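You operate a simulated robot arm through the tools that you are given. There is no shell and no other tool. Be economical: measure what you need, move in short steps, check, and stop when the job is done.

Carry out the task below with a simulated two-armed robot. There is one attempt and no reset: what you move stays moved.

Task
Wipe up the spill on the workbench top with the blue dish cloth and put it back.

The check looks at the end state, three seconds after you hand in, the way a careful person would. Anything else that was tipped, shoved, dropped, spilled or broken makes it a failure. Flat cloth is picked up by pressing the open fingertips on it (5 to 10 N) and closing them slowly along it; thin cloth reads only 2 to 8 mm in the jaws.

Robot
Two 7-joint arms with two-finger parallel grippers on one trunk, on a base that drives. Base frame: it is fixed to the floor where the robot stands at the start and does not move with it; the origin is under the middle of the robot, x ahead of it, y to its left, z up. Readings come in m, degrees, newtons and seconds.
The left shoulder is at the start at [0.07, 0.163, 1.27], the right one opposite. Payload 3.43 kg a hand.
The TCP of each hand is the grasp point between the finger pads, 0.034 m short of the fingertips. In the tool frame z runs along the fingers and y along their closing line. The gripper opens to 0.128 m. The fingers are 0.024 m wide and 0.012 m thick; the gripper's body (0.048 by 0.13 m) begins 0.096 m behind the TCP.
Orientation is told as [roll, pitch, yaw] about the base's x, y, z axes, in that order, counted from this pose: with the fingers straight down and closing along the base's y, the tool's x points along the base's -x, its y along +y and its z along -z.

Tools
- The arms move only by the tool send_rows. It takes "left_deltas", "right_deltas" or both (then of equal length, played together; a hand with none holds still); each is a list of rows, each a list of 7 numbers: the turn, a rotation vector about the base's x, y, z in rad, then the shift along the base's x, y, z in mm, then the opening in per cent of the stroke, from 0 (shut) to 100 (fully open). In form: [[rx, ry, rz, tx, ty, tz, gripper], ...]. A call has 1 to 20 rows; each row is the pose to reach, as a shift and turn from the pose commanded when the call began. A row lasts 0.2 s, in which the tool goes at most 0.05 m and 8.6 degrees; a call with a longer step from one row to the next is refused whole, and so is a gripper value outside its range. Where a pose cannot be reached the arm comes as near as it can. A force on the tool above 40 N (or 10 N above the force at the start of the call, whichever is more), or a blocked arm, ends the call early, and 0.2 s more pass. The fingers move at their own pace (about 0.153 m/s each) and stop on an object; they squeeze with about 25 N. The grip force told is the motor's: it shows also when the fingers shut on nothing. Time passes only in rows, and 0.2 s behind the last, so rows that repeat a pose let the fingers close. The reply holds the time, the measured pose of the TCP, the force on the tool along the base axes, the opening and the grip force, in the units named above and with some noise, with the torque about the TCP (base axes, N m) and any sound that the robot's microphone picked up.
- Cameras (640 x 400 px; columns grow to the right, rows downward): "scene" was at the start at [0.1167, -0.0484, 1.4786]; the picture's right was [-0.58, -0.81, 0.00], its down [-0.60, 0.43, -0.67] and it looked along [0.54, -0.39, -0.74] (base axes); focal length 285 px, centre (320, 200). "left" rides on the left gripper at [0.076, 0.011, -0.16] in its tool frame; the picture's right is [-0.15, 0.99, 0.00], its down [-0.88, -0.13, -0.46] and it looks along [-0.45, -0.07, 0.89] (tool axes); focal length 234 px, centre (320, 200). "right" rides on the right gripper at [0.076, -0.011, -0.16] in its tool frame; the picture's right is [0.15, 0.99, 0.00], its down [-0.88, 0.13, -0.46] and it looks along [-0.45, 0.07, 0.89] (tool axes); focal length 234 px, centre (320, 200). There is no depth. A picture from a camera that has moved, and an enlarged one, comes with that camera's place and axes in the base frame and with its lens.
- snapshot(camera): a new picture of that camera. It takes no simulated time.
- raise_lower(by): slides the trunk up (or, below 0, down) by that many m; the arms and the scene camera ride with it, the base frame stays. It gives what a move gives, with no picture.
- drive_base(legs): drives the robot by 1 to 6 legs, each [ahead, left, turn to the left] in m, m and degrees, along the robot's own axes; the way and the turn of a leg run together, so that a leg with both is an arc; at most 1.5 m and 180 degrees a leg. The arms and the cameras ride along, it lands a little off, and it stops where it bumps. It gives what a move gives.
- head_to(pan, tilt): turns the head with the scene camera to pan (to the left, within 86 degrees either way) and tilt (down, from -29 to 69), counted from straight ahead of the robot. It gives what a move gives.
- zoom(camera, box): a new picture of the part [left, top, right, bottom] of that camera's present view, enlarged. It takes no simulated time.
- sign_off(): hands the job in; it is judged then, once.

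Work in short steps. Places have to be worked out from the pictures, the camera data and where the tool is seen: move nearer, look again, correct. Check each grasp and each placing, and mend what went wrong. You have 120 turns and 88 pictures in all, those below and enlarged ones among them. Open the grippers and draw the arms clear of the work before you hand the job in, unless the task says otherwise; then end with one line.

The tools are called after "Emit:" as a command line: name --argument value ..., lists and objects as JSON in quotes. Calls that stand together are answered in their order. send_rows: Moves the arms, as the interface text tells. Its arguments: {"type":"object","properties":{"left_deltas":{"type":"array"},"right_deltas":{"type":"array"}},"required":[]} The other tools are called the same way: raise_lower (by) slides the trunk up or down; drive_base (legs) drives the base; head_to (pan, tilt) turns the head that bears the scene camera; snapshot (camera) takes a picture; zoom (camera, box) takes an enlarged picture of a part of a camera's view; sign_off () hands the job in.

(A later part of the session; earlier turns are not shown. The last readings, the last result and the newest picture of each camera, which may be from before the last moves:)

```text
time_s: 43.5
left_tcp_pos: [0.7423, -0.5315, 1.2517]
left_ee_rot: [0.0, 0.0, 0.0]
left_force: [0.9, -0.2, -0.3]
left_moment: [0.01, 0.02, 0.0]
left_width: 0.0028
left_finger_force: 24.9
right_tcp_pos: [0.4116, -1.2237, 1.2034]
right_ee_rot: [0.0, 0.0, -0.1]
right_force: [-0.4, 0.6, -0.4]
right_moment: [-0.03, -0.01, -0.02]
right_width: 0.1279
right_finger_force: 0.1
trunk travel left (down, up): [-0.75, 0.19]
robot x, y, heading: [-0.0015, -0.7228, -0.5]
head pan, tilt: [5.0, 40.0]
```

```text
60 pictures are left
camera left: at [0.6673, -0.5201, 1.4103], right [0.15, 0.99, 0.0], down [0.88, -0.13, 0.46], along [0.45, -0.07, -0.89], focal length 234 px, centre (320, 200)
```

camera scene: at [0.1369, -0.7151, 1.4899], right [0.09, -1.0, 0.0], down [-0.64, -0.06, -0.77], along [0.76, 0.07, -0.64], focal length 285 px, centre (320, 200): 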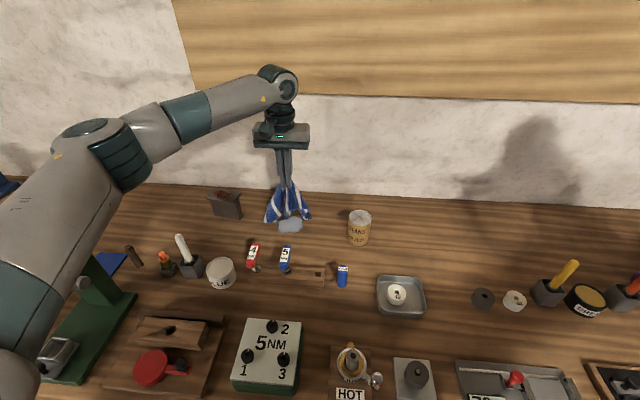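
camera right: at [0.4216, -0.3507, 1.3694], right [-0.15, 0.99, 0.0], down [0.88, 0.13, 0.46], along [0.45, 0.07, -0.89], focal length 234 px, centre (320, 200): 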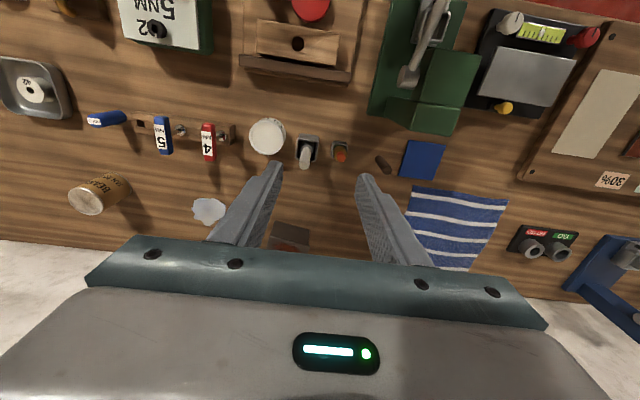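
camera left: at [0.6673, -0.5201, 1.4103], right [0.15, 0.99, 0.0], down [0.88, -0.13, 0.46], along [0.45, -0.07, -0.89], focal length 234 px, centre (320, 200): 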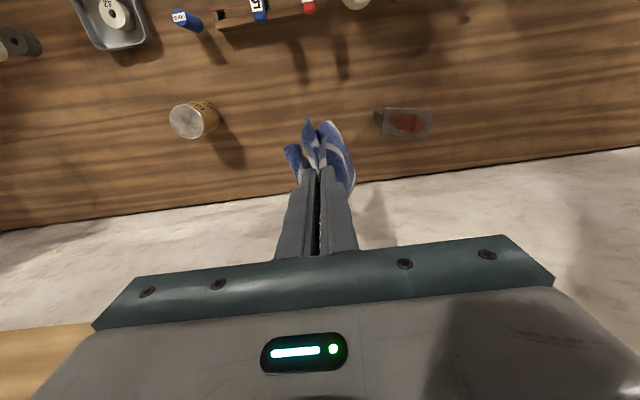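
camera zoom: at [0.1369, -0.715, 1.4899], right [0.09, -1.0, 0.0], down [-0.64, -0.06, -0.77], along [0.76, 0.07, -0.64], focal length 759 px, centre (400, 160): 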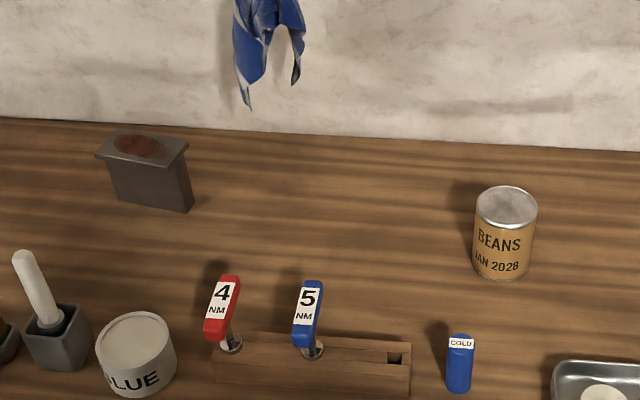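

The puddle is gone and nothing nearby was disturbed. I'll drive back 0.5 m left with the cloth.

Emit:
drive_base --legs '[[0, 0.5, 0]]'

Emit:
send_rows --left_deltas '[[0, 0, 0, 10, 15, 0, 0], [0, 0, 0, 30, 25, 0, 0], [0, 0, 0, 50, 32, 0, 0], [0, 0, 0, 70, 32, 0, 0], [0, 0, 0, 80, 32, -20, 0], [0, 0, 0, 80, 32, -50, 0], [0, 0, 0, 80, 32, -80, 0], [0, 0, 0, 80, 32, -100, 0], [0, 0, 0, 80, 32, -110, 0], [0, 0, 0, 80, 32, -110, 0]]'

Emit:
head_to --pan 15 --tilt 40

Emit:
snapshot --camera "scene"

Emit:
snapshot --camera "left"

```text
time_s: 46.5
left_tcp_pos: [0.7413, -0.0249, 1.2522]
left_ee_rot: [0.0, 0.0, 0.1]
left_force: [0.0, 0.7, 0.1]
left_moment: [0.0, -0.01, -0.04]
left_width: 0.0029
left_finger_force: 25.1
right_tcp_pos: [0.4131, -0.7195, 1.2029]
right_ee_rot: [0.1, 0.1, 0.1]
right_force: [-1.0, 0.0, 1.0]
right_moment: [0.01, 0.01, 0.0]
right_width: 0.1282
right_finger_force: 0.0
trunk travel left (down, up): [-0.75, 0.19]
robot x, y, heading: [-0.0001, -0.212, 0.0]
head pan, tilt: [5.0, 40.0]
```

```text
time_s: 48.7
left_tcp_pos: [0.8217, 0.0075, 1.1411]
left_ee_rot: [0.1, 0.0, 0.2]
left_force: [-0.6, -1.1, -1.3]
left_moment: [0.0, -0.02, 0.02]
left_width: 0.0028
left_finger_force: 25.2
left hand out of reach, approached as far as the arm can: row 4, 5, 6
right_tcp_pos: [0.4132, -0.718, 1.2036]
right_ee_rot: [0.0, 0.1, 0.2]
right_force: [-0.6, 0.3, -0.3]
right_moment: [0.0, 0.01, 0.02]
right_width: 0.128
right_finger_force: 0.1
trunk travel left (down, up): [-0.75, 0.19]
robot x, y, heading: [0.003, -0.2155, 0.1]
head pan, tilt: [5.0, 40.0]
```

```text
time_s: 49.4
left_tcp_pos: [0.8212, 0.007, 1.1415]
left_ee_rot: [0.0, 0.0, 0.0]
left_force: [0.6, 0.3, -0.4]
left_moment: [0.02, 0.01, -0.01]
left_width: 0.0029
left_finger_force: 24.9
right_tcp_pos: [0.4131, -0.719, 1.2036]
right_ee_rot: [0.0, -0.1, 0.2]
right_force: [0.0, 0.9, -0.1]
right_moment: [0.01, 0.0, 0.01]
right_width: 0.128
right_finger_force: 0.1
trunk travel left (down, up): [-0.75, 0.19]
robot x, y, heading: [-0.001, -0.2162, 0.0]
head pan, tilt: [15.0, 40.0]
```

```text
59 pictures are left
camera scene: at [0.1339, -0.1949, 1.4899], right [0.26, -0.97, 0.0], down [-0.62, -0.17, -0.77], along [0.74, 0.2, -0.64], focal length 285 px, centre (320, 200)
```

scene: 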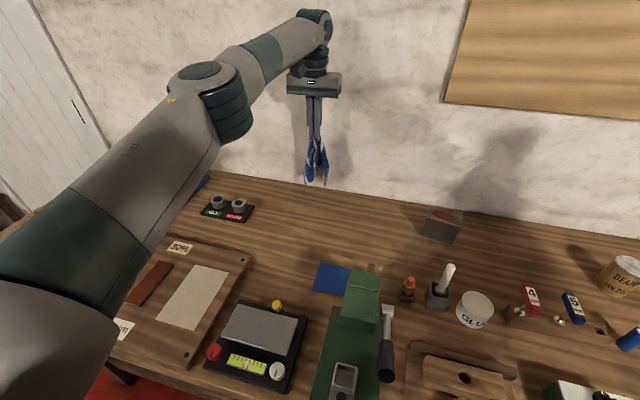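

```text
58 pictures are left
camera left: at [0.7467, 0.0189, 1.3003], right [0.14, 0.99, 0.0], down [0.88, -0.13, 0.46], along [0.45, -0.07, -0.89], focal length 234 px, centre (320, 200)
```

left: 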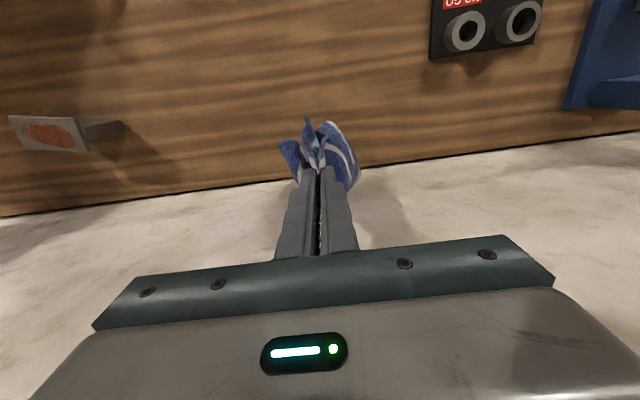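

The cloth's bottom is about 6 cm above the bench at the far edge of its old place. I'll lower until it touches, then draw back towards x 0.634 while sinking so it lays out.

Emit:
send_rows --left_deltas '[[0, 0, 0, 0, 0, -25, 0], [0, 0, 0, 0, 0, -50, 0], [0, 0, 0, -5, 0, -70, 0], [0, 0, 0, -15, 0, -85, 0], [0, 0, 0, -30, 0, -98, 0], [0, 0, 0, -45, 0, -110, 0], [0, 0, 0, -60, 0, -121, 0], [0, 0, 0, -75, 0, -132, 0], [0, 0, 0, -90, 0, -143, 0], [0, 0, 0, -105, 0, -154, 0], [0, 0, 0, -120, 0, -164, 0], [0, 0, 0, -135, 0, -174, 0], [0, 0, 0, -150, 0, -183, 0], [0, 0, 0, -162, 0, -191, 0], [0, 0, 0, -174, 0, -199, 0], [0, 0, 0, -184, 0, -205, 0], [0, 0, 0, -188, 0, -208, 0]]'

Emit:
snapshot --camera "scene"

Emit:
snapshot --camera "left"

```text
time_s: 53.0
left_tcp_pos: [0.6328, 0.0079, 0.9324]
left_ee_rot: [0.0, 0.0, 0.1]
left_force: [0.7, -0.1, 0.3]
left_moment: [-0.02, -0.01, 0.0]
left_width: 0.0027
left_finger_force: 24.7
right_tcp_pos: [0.4129, -0.718, 1.2026]
right_ee_rot: [-0.1, 0.0, 0.1]
right_force: [0.5, 0.2, -0.5]
right_moment: [0.04, 0.02, -0.01]
right_width: 0.1278
right_finger_force: 0.0
trunk travel left (down, up): [-0.75, 0.19]
robot x, y, heading: [-0.0003, -0.2163, -0.1]
head pan, tilt: [15.0, 40.0]
```

```text
57 pictures are left
camera scene: at [0.1339, -0.1949, 1.4899], right [0.26, -0.97, 0.0], down [-0.62, -0.17, -0.77], along [0.74, 0.2, -0.64], focal length 285 px, centre (320, 200)
```

scene: 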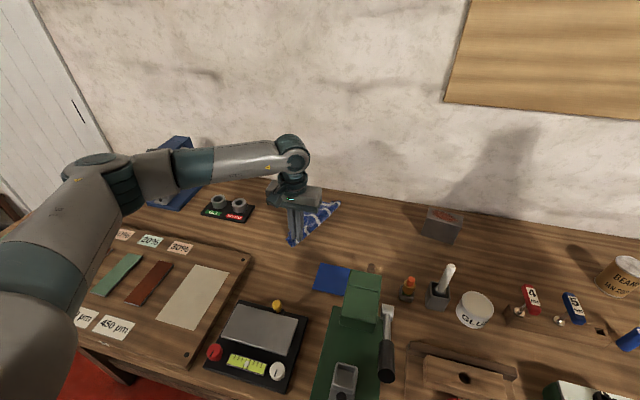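

```text
56 pictures are left
camera left: at [0.5581, 0.0184, 1.0924], right [0.14, 0.99, 0.0], down [0.88, -0.13, 0.46], along [0.45, -0.07, -0.89], focal length 234 px, centre (320, 200)
```

left: 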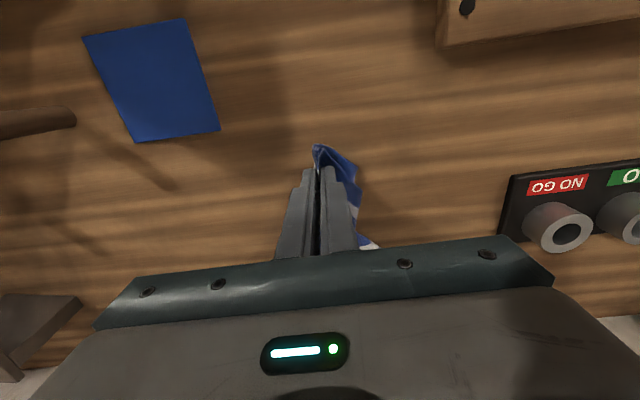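

The cloth lies in place but folded lengthwise. I'll set the edge down, release slowly, rise and look at how to spread it.

Emit:
send_rows --left_deltas '[[0, 0, 0, 0, 0, -8, 0], [0, 0, 0, 0, 0, -12, 0], [0, 0, 0, 0, 0, -12, 6], [0, 0, 0, 0, 0, -12, 15], [0, 0, 0, 0, 0, 0, 18], [0, 0, 0, 0, 0, 30, 18], [0, 0, 0, 0, 0, 70, 18], [0, 0, 0, -25, 0, 110, 40], [0, 0, 0, -60, 20, 140, 50], [0, 0, 0, -90, 50, 160, 50], [0, 0, 0, -100, 90, 180, 50], [0, 0, 0, -100, 130, 200, 50]]'

Emit:
snapshot --camera "left"

Emit:
zoom --camera "scene" --box '[220, 160, 420, 290]'

```text
refused: row 9 steps farther than a row can; nothing moved
```

```text
55 pictures are left
camera left: at [0.5581, 0.0184, 1.0924], right [0.14, 0.99, 0.0], down [0.88, -0.13, 0.46], along [0.45, -0.07, -0.89], focal length 234 px, centre (320, 200)
```

left: 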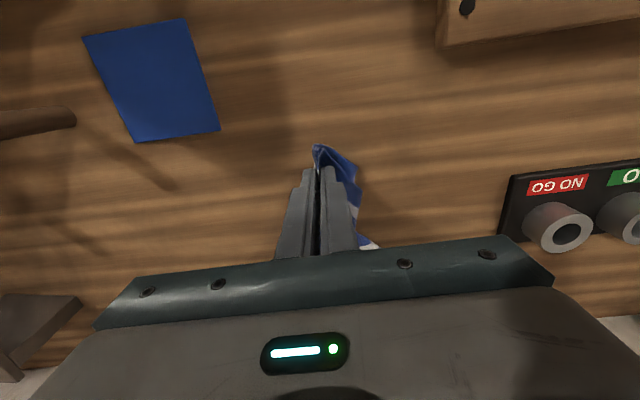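

```text
3.08 times, centred on (320, 225) of scene
camera zoom: at [0.1339, -0.1949, 1.4899], right [0.26, -0.97, 0.0], down [-0.62, -0.17, -0.77], along [0.74, 0.2, -0.64], focal length 876 px, centre (320, 123)
```

zoom: 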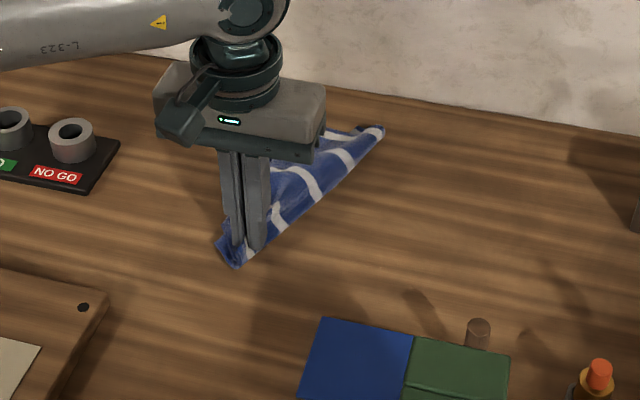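

One step was too long, so the call was refused. I'll repeat the release with smaller steps.

Emit:
send_rows --left_deltas '[[0, 0, 0, 0, 0, -8, 0], [0, 0, 0, 0, 0, -12, 0], [0, 0, 0, 0, 0, -12, 6], [0, 0, 0, 0, 0, -12, 15], [0, 0, 0, 0, 0, 0, 18], [0, 0, 0, 0, 0, 30, 18], [0, 0, 0, 0, 0, 70, 18], [0, 0, 0, -20, 0, 110, 40], [0, 0, 0, -45, 15, 135, 50], [0, 0, 0, -70, 40, 155, 50], [0, 0, 0, -90, 75, 175, 50], [0, 0, 0, -100, 110, 200, 50]]'

Emit:
snapshot --camera "left"

Emit:
zoom --camera "scene" --box '[220, 160, 420, 290]'

```text
time_s: 55.6
left_tcp_pos: [0.5317, 0.1184, 1.1351]
left_ee_rot: [0.1, -0.1, -0.1]
left_force: [0.6, 0.0, -0.3]
left_moment: [-0.02, -0.02, 0.02]
left_width: 0.0639
left_finger_force: 0.1
right_tcp_pos: [0.4112, -0.7169, 1.2042]
right_ee_rot: [-0.1, -0.2, 0.1]
right_force: [-0.2, -0.4, -0.7]
right_moment: [0.02, -0.03, 0.0]
right_width: 0.1281
right_finger_force: 0.1
trunk travel left (down, up): [-0.75, 0.19]
robot x, y, heading: [-0.0034, -0.2164, 0.0]
head pan, tilt: [15.0, 40.0]
```

```text
53 pictures are left
camera left: at [0.457, 0.1307, 1.2932], right [0.15, 0.99, 0.0], down [0.88, -0.13, 0.46], along [0.45, -0.07, -0.89], focal length 234 px, centre (320, 200)
```

left: 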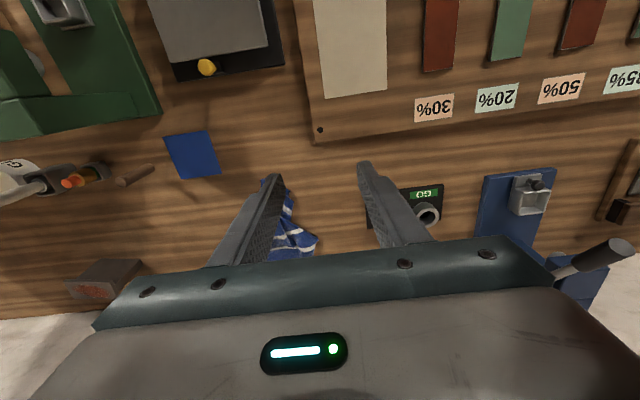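

```text
3.08 times, centred on (320, 225) of scene
camera zoom: at [0.1327, -0.1936, 1.49], right [0.26, -0.97, 0.0], down [-0.62, -0.17, -0.77], along [0.74, 0.2, -0.64], focal length 876 px, centre (320, 123)
```

zoom: 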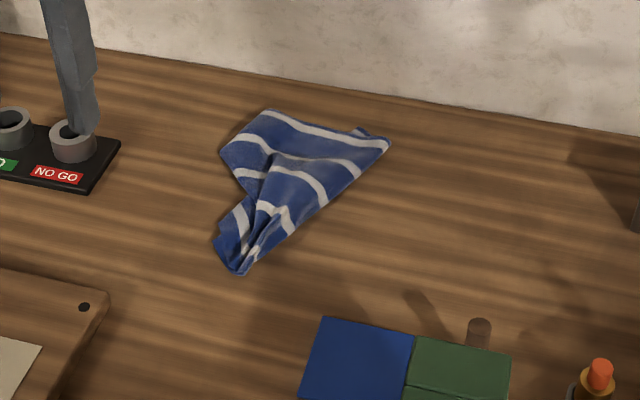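

The cloth is partly folded over itself. I'll bring the left camera above it for a clear view of the corners.

Emit:
send_rows --left_deltas '[[0, 0, 0, 35, -25, 0, 60], [0, 0, 0, 70, -50, 0, 70], [0, 0, 0, 105, -75, 0, 80], [0, 0, 0, 140, -95, 0, 90], [0, 0, 0, 170, -110, 0, 100], [0, 0, 0, 185, -118, -10, 100], [0, 0, 0, 185, -118, -20, 100]]'

Emit:
snapshot --camera "left"

```text
time_s: 57.2
left_tcp_pos: [0.7197, -0.0006, 1.1128]
left_ee_rot: [0.1, 0.0, 0.1]
left_force: [0.2, -0.2, 0.3]
left_moment: [-0.03, -0.01, 0.02]
left_width: 0.1281
left_finger_force: 0.1
right_tcp_pos: [0.4137, -0.7187, 1.2042]
right_ee_rot: [0.1, 0.1, 0.1]
right_force: [0.0, 0.3, -0.1]
right_moment: [-0.01, -0.03, -0.01]
right_width: 0.1281
right_finger_force: 0.1
trunk travel left (down, up): [-0.75, 0.19]
robot x, y, heading: [-0.0, -0.2166, 0.2]
head pan, tilt: [15.0, 40.0]
```

```text
51 pictures are left
camera left: at [0.6443, 0.0106, 1.2723], right [0.14, 0.99, 0.0], down [0.88, -0.13, 0.46], along [0.45, -0.07, -0.89], focal length 234 px, centre (320, 200)
```

left: 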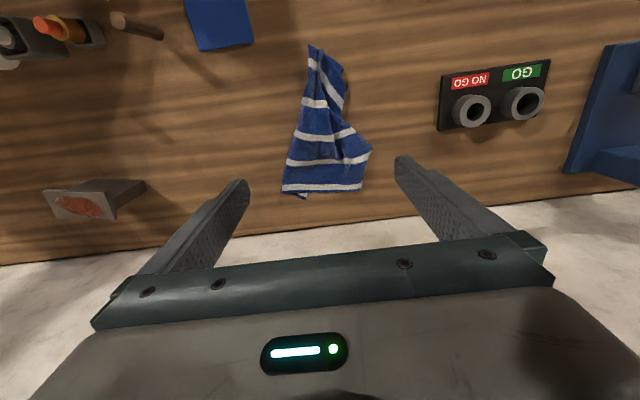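

Emit:
zoom --camera "left" --box '[230, 30, 430, 210]'

```text
2.22 times, centred on (330, 120) of left
camera zoom: at [0.6443, 0.0106, 1.2723], right [0.14, 0.99, 0.0], down [0.88, -0.13, 0.46], along [0.45, -0.07, -0.89], focal length 520 px, centre (298, 378)
```

zoom: 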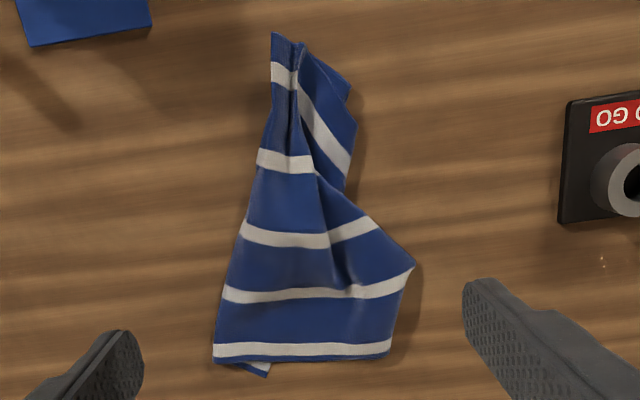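

The near edge is gathered at the top, the near-left flap is around (0.64, 0.04), and a strip on the right is tucked under. I'll press closed fingertips on the flap and drag it outwards to unfold it. First I'll position above it and lower near contact.

Emit:
send_rows --left_deltas '[[0, 0, 0, -25, 15, -20, 60], [0, 0, 0, -50, 30, -50, 30], [0, 0, 0, -72, 38, -90, 10], [0, 0, 0, -72, 38, -130, 10], [0, 0, 0, -72, 38, -165, 10], [0, 0, 0, -72, 38, -185, 10], [0, 0, 0, -72, 38, -193, 10]]'

Emit:
zoom --camera "left" --box '[190, 90, 460, 260]'

```text
time_s: 58.8
left_tcp_pos: [0.646, 0.0371, 0.9203]
left_ee_rot: [0.0, 0.0, 0.1]
left_force: [0.2, 0.3, 1.1]
left_moment: [0.0, -0.03, 0.01]
left_width: 0.0125
left_finger_force: 0.1
right_tcp_pos: [0.4136, -0.7181, 1.2038]
right_ee_rot: [-0.1, 0.0, 0.1]
right_force: [0.3, -0.4, 0.6]
right_moment: [-0.03, 0.0, 0.01]
right_width: 0.1279
right_finger_force: 0.1
trunk travel left (down, up): [-0.75, 0.19]
robot x, y, heading: [0.0007, -0.214, 0.1]
head pan, tilt: [15.0, 40.0]
```

```text
2.35 times, centred on (325, 175) of left
camera zoom: at [0.5717, 0.0486, 1.0793], right [0.14, 0.99, 0.0], down [0.88, -0.13, 0.46], along [0.45, -0.07, -0.89], focal length 551 px, centre (308, 259)
```

zoom: 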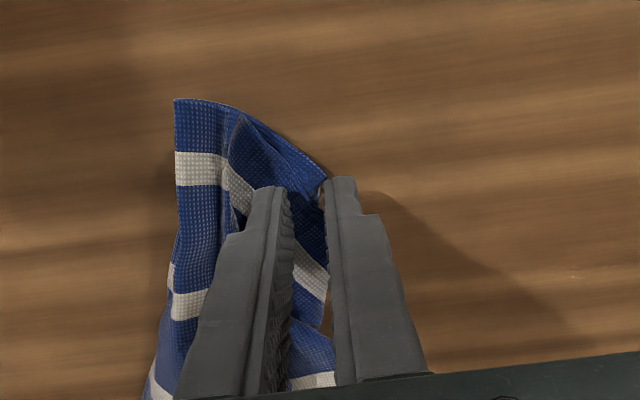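

The flap sits between the fingers, so I'll press lightly and pinch it.

Emit:
send_rows --left_deltas '[[0, 0, 0, 0, 0, -2, 10], [0, 0, 0, 0, 0, -4, 9], [0, 0, 0, 0, 0, -4, 7], [0, 0, 0, 0, 0, -4, 5], [0, 0, 0, 0, 0, -4, 3], [0, 0, 0, 0, 0, -4, 1], [0, 0, 0, 0, 0, -4, 0], [0, 0, 0, 0, 0, -4, 0]]'

Emit:
zoom --camera "left" --box '[190, 90, 460, 260]'

```text
time_s: 60.6
left_tcp_pos: [0.6467, 0.0369, 0.9169]
left_ee_rot: [0.0, -0.1, 0.1]
left_force: [1.7, -2.5, 12.5]
left_moment: [-0.11, -0.06, 0.03]
left_width: 0.0015
left_finger_force: 25.0
right_tcp_pos: [0.4114, -0.7193, 1.2037]
right_ee_rot: [0.0, -0.1, 0.0]
right_force: [0.0, 0.8, 0.4]
right_moment: [-0.02, -0.04, 0.06]
right_width: 0.1279
right_finger_force: 0.0
trunk travel left (down, up): [-0.75, 0.19]
robot x, y, heading: [-0.0016, -0.2156, -0.0]
head pan, tilt: [15.0, 40.0]
```

```text
2.35 times, centred on (325, 175) of left
camera zoom: at [0.571, 0.0477, 1.0763], right [0.14, 0.99, 0.0], down [0.88, -0.13, 0.46], along [0.45, -0.07, -0.89], focal length 551 px, centre (308, 259)
```

zoom: 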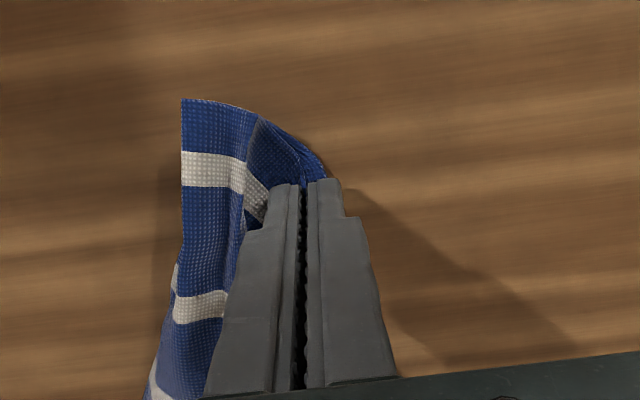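

1.5 mm suggests a single layer. I'll rise slightly and pull it towards the near-left corner's old place.

Emit:
send_rows --left_deltas '[[0, 0, 0, 0, 0, 4, 0], [0, 0, 0, -4, 12, 8, 0], [0, 0, 0, -8, 24, 8, 0], [0, 0, 0, -12, 36, 8, 0], [0, 0, 0, -16, 48, 8, 0], [0, 0, 0, -20, 60, 8, 0], [0, 0, 0, -22, 68, 6, 0]]'

Emit:
snapshot --camera "left"

Emit:
zoom --camera "scene" --box '[220, 160, 420, 290]'

```text
time_s: 62.2
left_tcp_pos: [0.6242, 0.1059, 0.9211]
left_ee_rot: [0.0, 0.0, 0.2]
left_force: [0.4, -1.2, -0.4]
left_moment: [-0.02, 0.01, 0.03]
left_width: 0.0016
left_finger_force: 24.7
right_tcp_pos: [0.4123, -0.7186, 1.2041]
right_ee_rot: [0.0, 0.0, 0.1]
right_force: [-0.5, -0.3, 0.0]
right_moment: [0.0, -0.05, -0.01]
right_width: 0.1281
right_finger_force: 0.1
trunk travel left (down, up): [-0.75, 0.19]
robot x, y, heading: [0.0, -0.216, -0.1]
head pan, tilt: [15.0, 40.0]
```

```text
47 pictures are left
camera left: at [0.5491, 0.117, 1.0807], right [0.15, 0.99, 0.0], down [0.88, -0.13, 0.46], along [0.45, -0.07, -0.89], focal length 234 px, centre (320, 200)
```

left: 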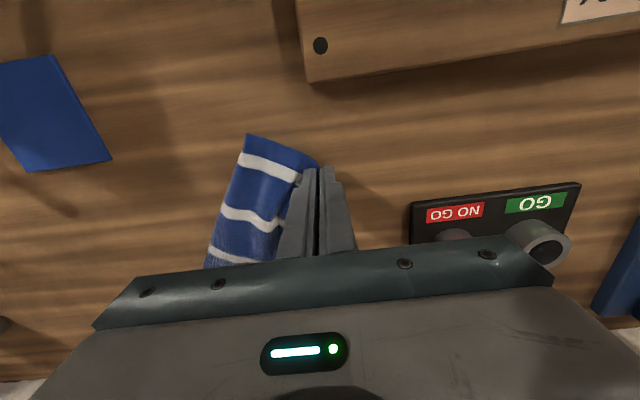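

```text
3.08 times, centred on (320, 225) of scene
camera zoom: at [0.1337, -0.1946, 1.4899], right [0.26, -0.97, 0.0], down [-0.62, -0.17, -0.77], along [0.74, 0.2, -0.64], focal length 876 px, centre (320, 123)
```

zoom: 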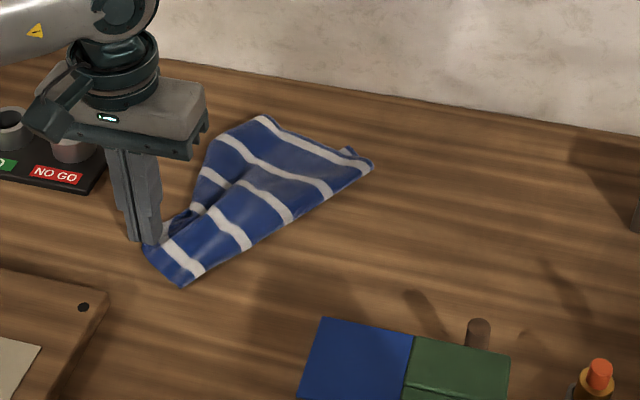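

The left side unfolded well. I'll release here, back off and view from above.

Emit:
send_rows --left_deltas '[[0, 0, 0, 0, 0, -3, 0], [0, 0, 0, 0, 0, -3, 5], [0, 0, 0, 0, 0, -3, 12], [0, 0, 0, 0, 0, 20, 14], [0, 0, 0, 0, 0, 60, 20], [0, 0, 0, 30, -25, 90, 40], [0, 0, 0, 60, -50, 120, 60], [0, 0, 0, 85, -75, 150, 80], [0, 0, 0, 100, -106, 180, 100], [0, 0, 0, 100, -106, 190, 100]]'

Emit:
zoom --camera "left" --box '[200, 30, 460, 210]'

```text
time_s: 64.4
left_tcp_pos: [0.7232, -0.0006, 1.114]
left_ee_rot: [0.0, 0.0, 0.2]
left_force: [0.1, -0.2, -0.2]
left_moment: [0.01, 0.03, 0.01]
left_width: 0.1281
left_finger_force: 0.1
right_tcp_pos: [0.4118, -0.7173, 1.2033]
right_ee_rot: [0.1, 0.0, 0.2]
right_force: [-1.5, 0.6, 0.5]
right_moment: [-0.03, 0.02, -0.02]
right_width: 0.1282
right_finger_force: 0.1
trunk travel left (down, up): [-0.75, 0.19]
robot x, y, heading: [-0.0011, -0.2153, -0.0]
head pan, tilt: [15.0, 40.0]
```

```text
2.22 times, centred on (330, 120) of left
camera zoom: at [0.6486, 0.011, 1.2722], right [0.14, 0.99, 0.0], down [0.88, -0.13, 0.46], along [0.45, -0.07, -0.89], focal length 520 px, centre (298, 378)
```

zoom: 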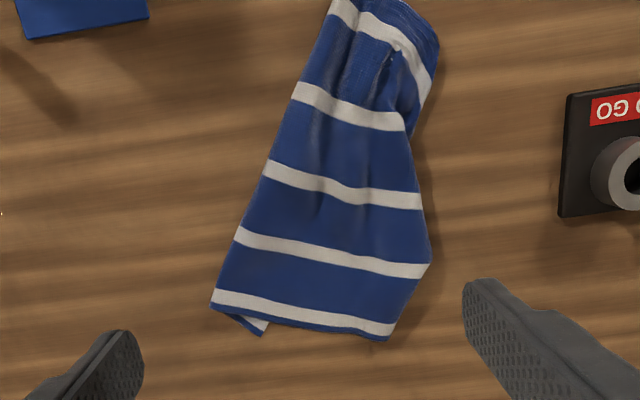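

The left side is laid out now. The right strip is tucked under, with its corner tip peeking out at about (0.795, −0.047). I'll go just beyond it to pinch only that tip.

Emit:
send_rows --left_deltas '[[0, 0, 0, 30, -20, -40, 70], [0, 0, 0, 60, -35, -80, 40], [0, 0, 0, 82, -45, -120, 25], [0, 0, 0, 82, -45, -150, 25], [0, 0, 0, 82, -45, -180, 25], [0, 0, 0, 82, -45, -193, 25]]'

Emit:
zoom --camera "left" --box '[190, 90, 460, 260]'

```text
refused: row 1 steps farther than a row can; nothing moved
```

```text
2.35 times, centred on (325, 175) of left
camera zoom: at [0.6486, 0.011, 1.2722], right [0.14, 0.99, 0.0], down [0.88, -0.13, 0.46], along [0.45, -0.07, -0.89], focal length 551 px, centre (308, 259)
```

zoom: 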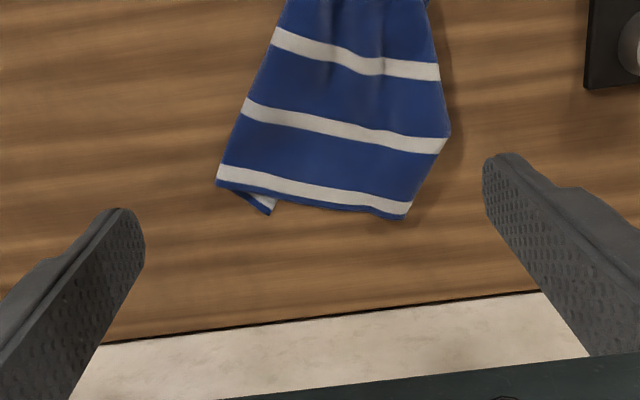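

Refused for one long step. The flap tip is now read at (0.80, −0.045), so I'll repeat with shorter steps.

Emit:
send_rows --left_deltas '[[0, 0, 0, 25, -15, -30, 70], [0, 0, 0, 50, -30, -60, 40], [0, 0, 0, 70, -42, -95, 25], [0, 0, 0, 82, -49, -135, 25], [0, 0, 0, 82, -49, -165, 25], [0, 0, 0, 82, -49, -185, 25], [0, 0, 0, 82, -49, -193, 25]]'

Emit:
zoom --camera "left" --box '[190, 90, 460, 260]'

```text
time_s: 66.0
left_tcp_pos: [0.8046, -0.0495, 0.9183]
left_ee_rot: [0.0, 0.0, 0.2]
left_force: [0.6, 0.2, 0.7]
left_moment: [0.0, -0.03, 0.02]
left_width: 0.032
left_finger_force: 0.1
right_tcp_pos: [0.4121, -0.7184, 1.2034]
right_ee_rot: [0.0, 0.0, 0.1]
right_force: [-0.4, -0.8, -0.3]
right_moment: [0.02, -0.01, 0.01]
right_width: 0.1282
right_finger_force: 0.0
trunk travel left (down, up): [-0.75, 0.19]
robot x, y, heading: [0.0038, -0.2121, 0.0]
head pan, tilt: [15.0, 40.0]
```

```text
2.35 times, centred on (325, 175) of left
camera zoom: at [0.7305, -0.0389, 1.0779], right [0.14, 0.99, 0.0], down [0.88, -0.13, 0.46], along [0.45, -0.07, -0.89], focal length 551 px, centre (308, 259)
```

zoom: 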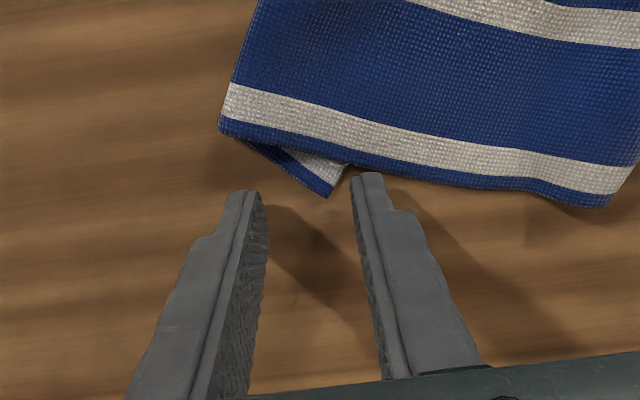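

The tip is just ahead of the fingers. I'll shift 8 mm nearer and 4 mm left, press down and close slowly on the tip.

Emit:
send_rows --left_deltas '[[0, 0, 0, 0, 0, 4, 22], [0, 0, 0, -8, 4, 4, 20], [0, 0, 0, -8, 4, 0, 20], [0, 0, 0, -8, 4, -2.5, 20], [0, 0, 0, -8, 4, -3.5, 20]]'

```text
time_s: 67.2
left_tcp_pos: [0.7979, -0.0456, 0.9163]
left_ee_rot: [0.0, -0.1, 0.1]
left_force: [1.1, -0.7, 3.3]
left_moment: [0.06, 0.01, -0.02]
left_width: 0.0257
left_finger_force: 0.0
right_tcp_pos: [0.4126, -0.718, 1.2041]
right_ee_rot: [-0.1, 0.0, 0.1]
right_force: [-0.3, 0.1, 0.1]
right_moment: [0.04, 0.03, -0.02]
right_width: 0.1281
right_finger_force: 0.1
trunk travel left (down, up): [-0.75, 0.19]
robot x, y, heading: [-0.0037, -0.2139, 0.2]
head pan, tilt: [15.0, 40.0]
```

Contact is 3.3 N. I'll press slightly more and close slowly.

Emit:
send_rows --left_deltas '[[0, 0, 0, 0, 0, -0.4, 18], [0, 0, 0, 0, 0, -0.4, 15], [0, 0, 0, 0, 0, -0.4, 12], [0, 0, 0, 0, 0, -0.4, 9], [0, 0, 0, 0, 0, -0.4, 6], [0, 0, 0, 0, 0, -0.4, 3], [0, 0, 0, 0, 0, -0.4, 0], [0, 0, 0, 0, 0, -0.4, 0]]'

Emit:
zoom --camera "left" --box '[190, 90, 460, 260]'

```text
time_s: 69.0
left_tcp_pos: [0.7973, -0.046, 0.9157]
left_ee_rot: [0.0, -0.1, 0.1]
left_force: [0.9, 0.5, 9.1]
left_moment: [0.07, 0.05, -0.03]
left_width: 0.0
left_finger_force: 24.8
right_tcp_pos: [0.4127, -0.718, 1.2042]
right_ee_rot: [-0.1, -0.1, 0.1]
right_force: [0.6, 0.1, -0.2]
right_moment: [-0.03, 0.01, -0.01]
right_width: 0.1281
right_finger_force: 0.1
trunk travel left (down, up): [-0.75, 0.19]
robot x, y, heading: [-0.0026, -0.2132, 0.0]
head pan, tilt: [15.0, 40.0]
```

```text
2.35 times, centred on (325, 175) of left
camera zoom: at [0.7224, -0.0346, 1.0754], right [0.14, 0.99, 0.0], down [0.88, -0.13, 0.46], along [0.45, -0.07, -0.89], focal length 551 px, centre (308, 259)
```

zoom: 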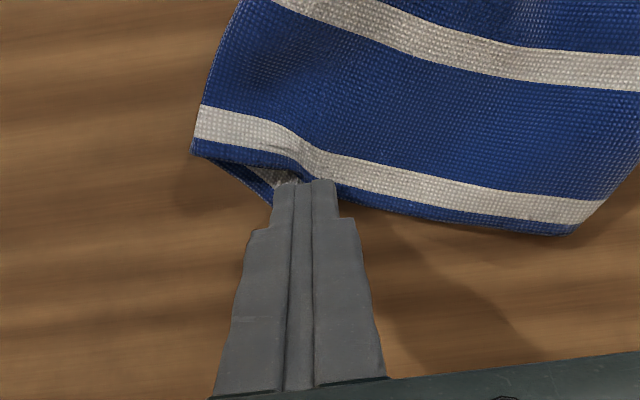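

The jaws read 0, so the tip slid out, but the closed tips appear to be pressing on it. I'll try dragging it sideways (−y) by friction.

Emit:
send_rows --left_deltas '[[0, 0, 0, -3, -5, 0, 0], [0, 0, 0, -3, -15, 0, 0], [0, 0, 0, 0, -25, 0, 0], [0, 0, 0, 0, -35, 0, 0], [0, 0, 0, 3, -45, 0, 0], [0, 0, 0, 6, -55, 0, 0]]'

Emit:
zoom --camera "left" --box '[190, 60, 460, 260]'

```text
time_s: 70.4
left_tcp_pos: [0.8036, -0.1008, 0.9168]
left_ee_rot: [-0.1, 0.0, 0.1]
left_force: [-2.0, 0.5, 7.8]
left_moment: [0.08, 0.15, 0.01]
left_width: 0.0
left_finger_force: 24.9
right_tcp_pos: [0.4115, -0.7194, 1.2042]
right_ee_rot: [0.0, -0.1, 0.1]
right_force: [-0.5, 0.3, 0.0]
right_moment: [-0.01, -0.02, 0.03]
right_width: 0.1279
right_finger_force: 0.1
trunk travel left (down, up): [-0.75, 0.19]
robot x, y, heading: [-0.0015, -0.2125, 0.3]
head pan, tilt: [15.0, 40.0]
```

```text
2.00 times, centred on (325, 160) of left
camera zoom: at [0.728, -0.0902, 1.0755], right [0.14, 0.99, 0.0], down [0.88, -0.13, 0.46], along [0.45, -0.07, -0.89], focal length 468 px, centre (310, 280)
```

zoom: 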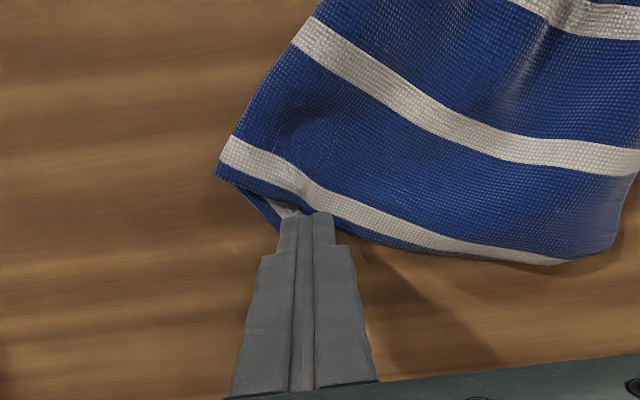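

Dragging moved the far end to −y, and the tucked corner now sits at about (0.796, −0.11), close to its proper place, but it is still tucked. I'll pinch only the top layer near the fold, lift it and roll it towards +y, so the flap stays put and unrolls. First I'll position.

Emit:
send_rows --left_deltas '[[0, 0, 0, 0, 0, 15, 10], [0, 0, 0, -15, -3, 25, 25], [0, 0, 0, -35, -5, 25, 25], [0, 0, 0, -38, -5, 12, 25], [0, 0, 0, -38, -5, 6, 25], [0, 0, 0, -38, -5, 4, 25]]'

Emit:
zoom --camera "left" --box '[190, 60, 460, 260]'

```text
time_s: 71.8
left_tcp_pos: [0.7651, -0.1051, 0.9184]
left_ee_rot: [0.1, 0.0, 0.1]
left_force: [-0.3, -0.7, 0.5]
left_moment: [0.01, 0.02, -0.01]
left_width: 0.0318
left_finger_force: 0.0
right_tcp_pos: [0.4123, -0.7175, 1.203]
right_ee_rot: [0.0, 0.0, 0.1]
right_force: [0.3, -0.4, -0.9]
right_moment: [0.02, -0.01, 0.01]
right_width: 0.1278
right_finger_force: 0.0
trunk travel left (down, up): [-0.75, 0.19]
robot x, y, heading: [0.0004, -0.2124, -0.2]
head pan, tilt: [15.0, 40.0]
```

```text
2.00 times, centred on (325, 160) of left
camera zoom: at [0.6912, -0.0943, 1.0783], right [0.14, 0.99, 0.0], down [0.88, -0.13, 0.46], along [0.45, -0.07, -0.89], focal length 468 px, centre (310, 280)
```

zoom: 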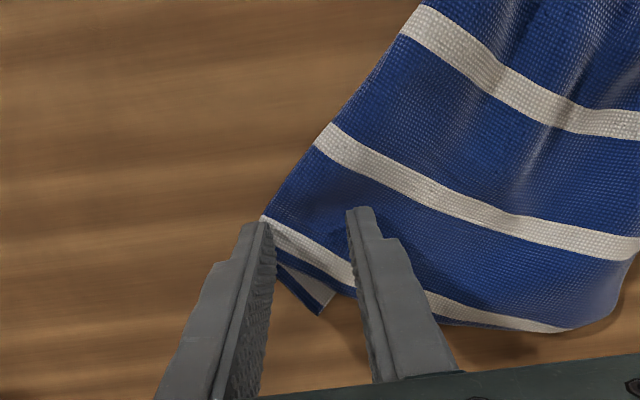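

The outer finger sits on the fold line. I'll shift 14 mm inwards and 8 mm nearer, press, and pinch the top layer.

Emit:
send_rows --left_deltas '[[0, 0, 0, 0, 0, 8, 25], [0, 0, 0, -8, 14, 8, 25], [0, 0, 0, -8, 14, 2, 25], [0, 0, 0, -8, 14, 0, 25], [0, 0, 0, -8, 14, -1.5, 25]]'

```text
time_s: 73.0
left_tcp_pos: [0.7564, -0.0912, 0.9182]
left_ee_rot: [0.0, 0.0, 0.1]
left_force: [0.3, 0.5, 0.5]
left_moment: [-0.04, -0.01, 0.01]
left_width: 0.0319
left_finger_force: 0.1
right_tcp_pos: [0.4127, -0.7187, 1.2034]
right_ee_rot: [0.0, 0.0, 0.1]
right_force: [0.3, 0.1, -0.6]
right_moment: [-0.03, -0.01, -0.01]
right_width: 0.1279
right_finger_force: 0.1
trunk travel left (down, up): [-0.75, 0.19]
robot x, y, heading: [0.003, -0.2167, 0.4]
head pan, tilt: [15.0, 40.0]
```

Not in contact yet, so I'll go a bit further down.

Emit:
send_rows --left_deltas '[[0, 0, 0, 0, 0, -1, 25], [0, 0, 0, 0, 0, -2, 25], [0, 0, 0, 0, 0, -2.3, 25]]'

```text
time_s: 73.8
left_tcp_pos: [0.759, -0.0919, 0.9158]
left_ee_rot: [0.0, -0.2, 0.1]
left_force: [-1.7, 0.8, 5.0]
left_moment: [0.01, -0.01, 0.02]
left_width: 0.0317
left_finger_force: 0.2
right_tcp_pos: [0.4114, -0.7176, 1.2042]
right_ee_rot: [0.0, 0.0, 0.1]
right_force: [0.0, 0.1, -0.6]
right_moment: [-0.02, -0.02, -0.02]
right_width: 0.1279
right_finger_force: 0.1
trunk travel left (down, up): [-0.75, 0.19]
robot x, y, heading: [-0.0018, -0.2166, 0.1]
head pan, tilt: [15.0, 40.0]
```

The force is 5 N, so I'll close slowly.

Emit:
send_rows --left_deltas '[[0, 0, 0, 0, 0, 0, 22], [0, 0, 0, 0, 0, 0, 18], [0, 0, 0, 0, 0, 0, 14], [0, 0, 0, 0, 0, 0, 10], [0, 0, 0, 0, 0, 0, 6], [0, 0, 0, 0, 0, 0, 3], [0, 0, 0, 0, 0, 0, 0], [0, 0, 0, 0, 0, 0, 0]]'

Emit:
zoom --camera "left" --box '[190, 60, 460, 260]'

```text
time_s: 75.6
left_tcp_pos: [0.7569, -0.0914, 0.9162]
left_ee_rot: [0.0, -0.2, 0.0]
left_force: [0.4, 0.2, 9.1]
left_moment: [0.03, -0.09, -0.04]
left_width: 0.0024
left_finger_force: 24.6
right_tcp_pos: [0.4107, -0.719, 1.2032]
right_ee_rot: [-0.1, -0.1, 0.1]
right_force: [0.1, 0.1, 0.5]
right_moment: [0.0, 0.03, -0.03]
right_width: 0.128
right_finger_force: 0.1
trunk travel left (down, up): [-0.75, 0.19]
robot x, y, heading: [0.0007, -0.2154, 0.1]
head pan, tilt: [15.0, 40.0]
```

```text
2.00 times, centred on (325, 160) of left
camera zoom: at [0.6825, -0.0808, 1.0754], right [0.14, 0.99, 0.0], down [0.88, -0.13, 0.46], along [0.45, -0.07, -0.89], focal length 468 px, centre (310, 280)
```

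zoom: 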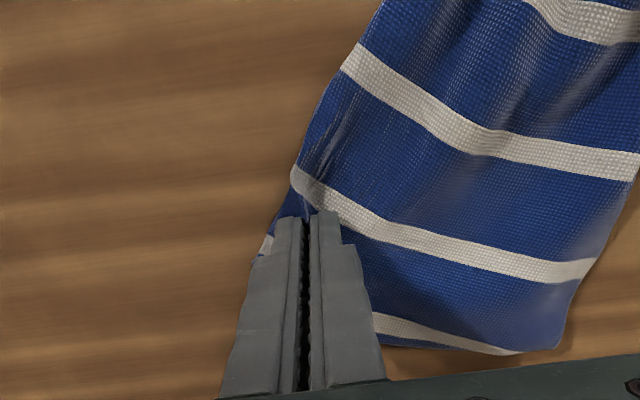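

The top layer is held at 2.4 mm. I'll lift 4.5 cm, roll towards +y and lower.

Emit:
send_rows --left_deltas '[[0, 0, 0, 0, 0, 15, 0], [0, 0, 0, 0, 0, 32, 0], [0, 0, 0, 0, 5, 48, 0], [0, 0, 0, 0, 18, 50, 0], [0, 0, 0, 0, 32, 48, 0], [0, 0, 0, 0, 46, 40, 0], [0, 0, 0, 0, 58, 30, 0], [0, 0, 0, 0, 66, 18, 0], [0, 0, 0, 0, 70, 8, 0]]'

Emit:
snapshot --camera "left"

Emit:
zoom --camera "scene" --box '[220, 160, 420, 290]'

```text
time_s: 77.6
left_tcp_pos: [0.7577, -0.0216, 0.924]
left_ee_rot: [0.0, 0.0, 0.2]
left_force: [-0.6, 0.2, 0.4]
left_moment: [-0.03, 0.01, -0.02]
left_width: 0.002
left_finger_force: 24.6
right_tcp_pos: [0.4132, -0.7174, 1.2035]
right_ee_rot: [0.0, 0.1, 0.1]
right_force: [0.7, 0.4, -0.1]
right_moment: [0.0, 0.0, 0.03]
right_width: 0.1279
right_finger_force: 0.0
trunk travel left (down, up): [-0.75, 0.19]
robot x, y, heading: [0.0006, -0.2157, 0.0]
head pan, tilt: [15.0, 40.0]
```

```text
38 pictures are left
camera left: at [0.6835, -0.0103, 1.0824], right [0.15, 0.99, 0.0], down [0.88, -0.13, 0.46], along [0.45, -0.07, -0.89], focal length 234 px, centre (320, 200)
```

left: 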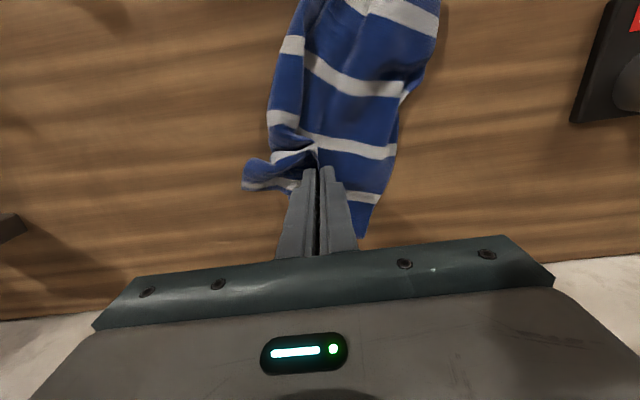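

```text
3.08 times, centred on (320, 225) of scene
camera zoom: at [0.134, -0.1948, 1.4899], right [0.26, -0.97, 0.0], down [-0.62, -0.17, -0.77], along [0.74, 0.2, -0.64], focal length 876 px, centre (320, 123)
```

zoom: 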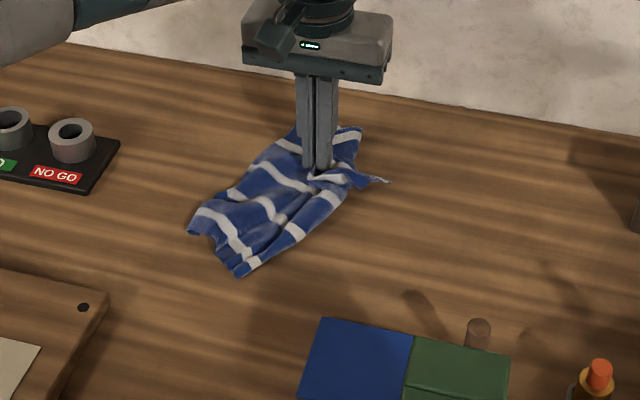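

It worked: the tucked strip and its far-right corner are now out. I'll release and look from above.

Emit:
send_rows --left_deltas '[[0, 0, 0, 0, 0, -5, 0], [0, 0, 0, 0, 0, -5, 6], [0, 0, 0, 0, 0, -5, 14], [0, 0, 0, 0, 0, 15, 14], [0, 0, 0, 0, 0, 55, 20], [0, 0, 0, 0, 10, 100, 50], [0, 0, 0, -10, 20, 145, 80], [0, 0, 0, -30, 25, 185, 100], [0, 0, 0, -45, 25, 215, 100]]'

Emit:
zoom --camera "left" --box '[200, 30, 460, 210]'

```text
time_s: 79.6
left_tcp_pos: [0.7137, 0.0023, 1.1386]
left_ee_rot: [0.0, 0.0, 0.2]
left_force: [-0.1, 0.4, 0.9]
left_moment: [-0.04, -0.01, 0.0]
left_width: 0.1278
left_finger_force: 0.1
right_tcp_pos: [0.4126, -0.7188, 1.2044]
right_ee_rot: [0.0, 0.1, 0.1]
right_force: [-0.1, 0.0, -0.5]
right_moment: [-0.02, 0.01, -0.02]
right_width: 0.1281
right_finger_force: 0.1
trunk travel left (down, up): [-0.75, 0.19]
robot x, y, heading: [0.0023, -0.2167, 0.2]
head pan, tilt: [15.0, 40.0]
```

```text
2.22 times, centred on (330, 120) of left
camera zoom: at [0.638, 0.0138, 1.2978], right [0.15, 0.99, 0.0], down [0.88, -0.13, 0.46], along [0.45, -0.07, -0.89], focal length 520 px, centre (298, 378)
```

zoom: 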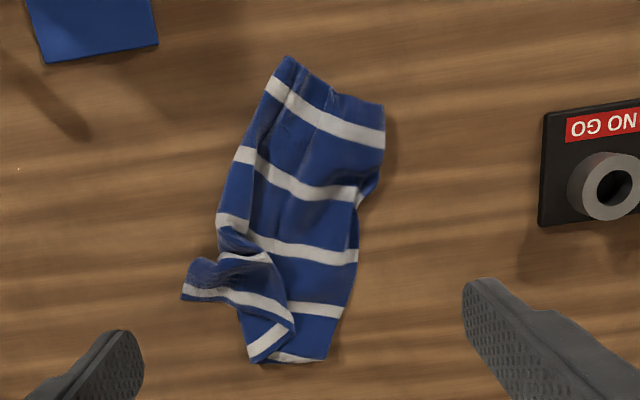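

Much flatter. The far-right corner is now at about (0.752, −0.09). I'll pinch it and pull it to (0.82, −0.11).

Emit:
send_rows --left_deltas '[[0, 0, 0, 10, -25, -35, 80], [0, 0, 0, 20, -50, -70, 50], [0, 0, 0, 34, -75, -105, 25], [0, 0, 0, 38, -84, -150, 25], [0, 0, 0, 38, -84, -190, 25], [0, 0, 0, 38, -84, -212, 25], [0, 0, 0, 38, -84, -218, 25]]'

Emit:
zoom --camera "left" --box '[190, 60, 460, 260]'

```text
time_s: 81.2
left_tcp_pos: [0.7505, -0.0818, 0.9206]
left_ee_rot: [0.0, 0.0, 0.2]
left_force: [1.0, 0.1, 0.2]
left_moment: [-0.01, 0.01, -0.01]
left_width: 0.032
left_finger_force: 0.1
right_tcp_pos: [0.413, -0.7185, 1.2036]
right_ee_rot: [0.0, 0.0, 0.2]
right_force: [0.0, 1.4, -0.1]
right_moment: [-0.01, 0.0, 0.01]
right_width: 0.1282
right_finger_force: 0.0
trunk travel left (down, up): [-0.75, 0.19]
robot x, y, heading: [0.0023, -0.2153, 0.1]
head pan, tilt: [15.0, 40.0]
```

```text
2.00 times, centred on (325, 160) of left
camera zoom: at [0.6765, -0.0696, 1.0801], right [0.14, 0.99, 0.0], down [0.88, -0.13, 0.46], along [0.45, -0.07, -0.89], focal length 468 px, centre (310, 280)
```

zoom: 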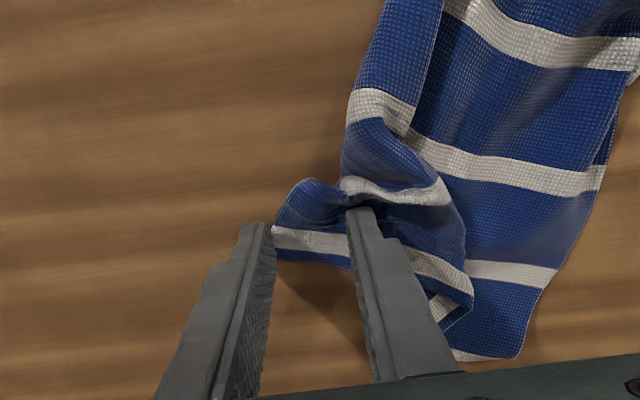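

The corner lies exactly between the fingers. I'll press lightly and close.

Emit:
send_rows --left_deltas '[[0, 0, 0, 0, 0, -2, 25], [0, 0, 0, 0, 0, -4, 25], [0, 0, 0, 0, 0, -4.5, 20], [0, 0, 0, 0, 0, -4.5, 15], [0, 0, 0, 0, 0, -4.5, 10], [0, 0, 0, 0, 0, -4.5, 6], [0, 0, 0, 0, 0, -4.5, 3], [0, 0, 0, 0, 0, -4.5, 0], [0, 0, 0, 0, 0, -4.5, 0]]'

```text
time_s: 83.2
left_tcp_pos: [0.7521, -0.079, 0.9156]
left_ee_rot: [0.0, 0.0, 0.1]
left_force: [0.7, 0.4, 6.1]
left_moment: [0.08, 0.05, -0.02]
left_width: 0.0019
left_finger_force: 25.3
right_tcp_pos: [0.4125, -0.7185, 1.204]
right_ee_rot: [0.0, -0.1, 0.1]
right_force: [0.4, -0.7, 0.1]
right_moment: [0.04, 0.0, 0.03]
right_width: 0.1281
right_finger_force: 0.0
trunk travel left (down, up): [-0.75, 0.19]
robot x, y, heading: [-0.0025, -0.2128, 0.2]
head pan, tilt: [15.0, 40.0]
```

Held at 1.9 mm. I'll lift a little and pull to the far-right corner's old place.

Emit:
send_rows --left_deltas '[[0, 0, 0, 0, -5, 12, 0], [0, 0, 0, 5, -12, 25, 0], [0, 0, 0, 20, -18, 30, 0], [0, 0, 0, 35, -22, 28, 0], [0, 0, 0, 48, -25, 22, 0], [0, 0, 0, 58, -28, 14, 0], [0, 0, 0, 65, -30, 6, 0], [0, 0, 0, 68, -32, 3, 0]]'

Emit:
snapshot --camera "left"

Emit:
zoom --camera "scene" --box '[220, 160, 420, 290]'

```text
time_s: 85.0
left_tcp_pos: [0.8141, -0.1108, 0.9193]
left_ee_rot: [0.0, -0.1, 0.1]
left_force: [-0.1, -0.2, 0.1]
left_moment: [0.0, 0.04, -0.03]
left_width: 0.0021
left_finger_force: 25.2
left hand out of reach, approached as far as the arm can: row 8
right_tcp_pos: [0.4128, -0.7172, 1.2034]
right_ee_rot: [0.0, -0.1, 0.1]
right_force: [0.1, 0.5, -0.6]
right_moment: [-0.01, 0.03, 0.05]
right_width: 0.1279
right_finger_force: 0.1
trunk travel left (down, up): [-0.75, 0.19]
robot x, y, heading: [-0.0064, -0.2167, 0.0]
head pan, tilt: [15.0, 40.0]
```

```text
34 pictures are left
camera left: at [0.7399, -0.1, 1.0786], right [0.14, 0.99, 0.0], down [0.88, -0.13, 0.46], along [0.45, -0.07, -0.89], focal length 234 px, centre (320, 200)
```

left: 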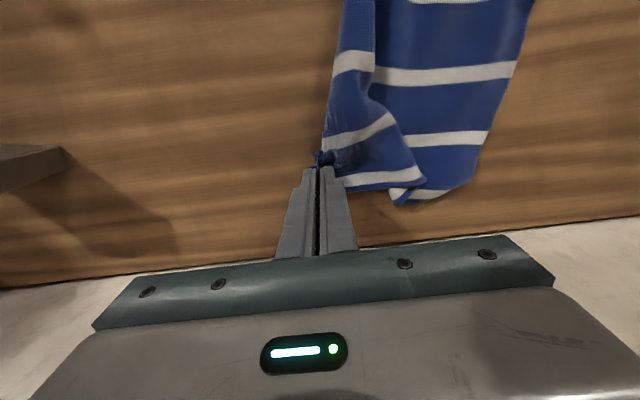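

```text
3.08 times, centred on (320, 225) of scene
camera zoom: at [0.1337, -0.1941, 1.49], right [0.26, -0.97, 0.0], down [-0.62, -0.17, -0.77], along [0.74, 0.2, -0.64], focal length 876 px, centre (320, 123)
```

zoom: 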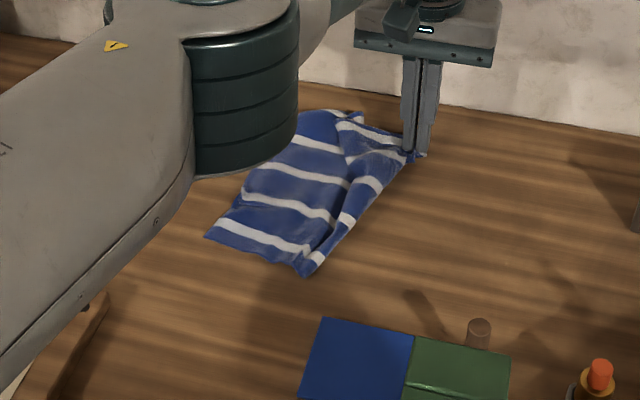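

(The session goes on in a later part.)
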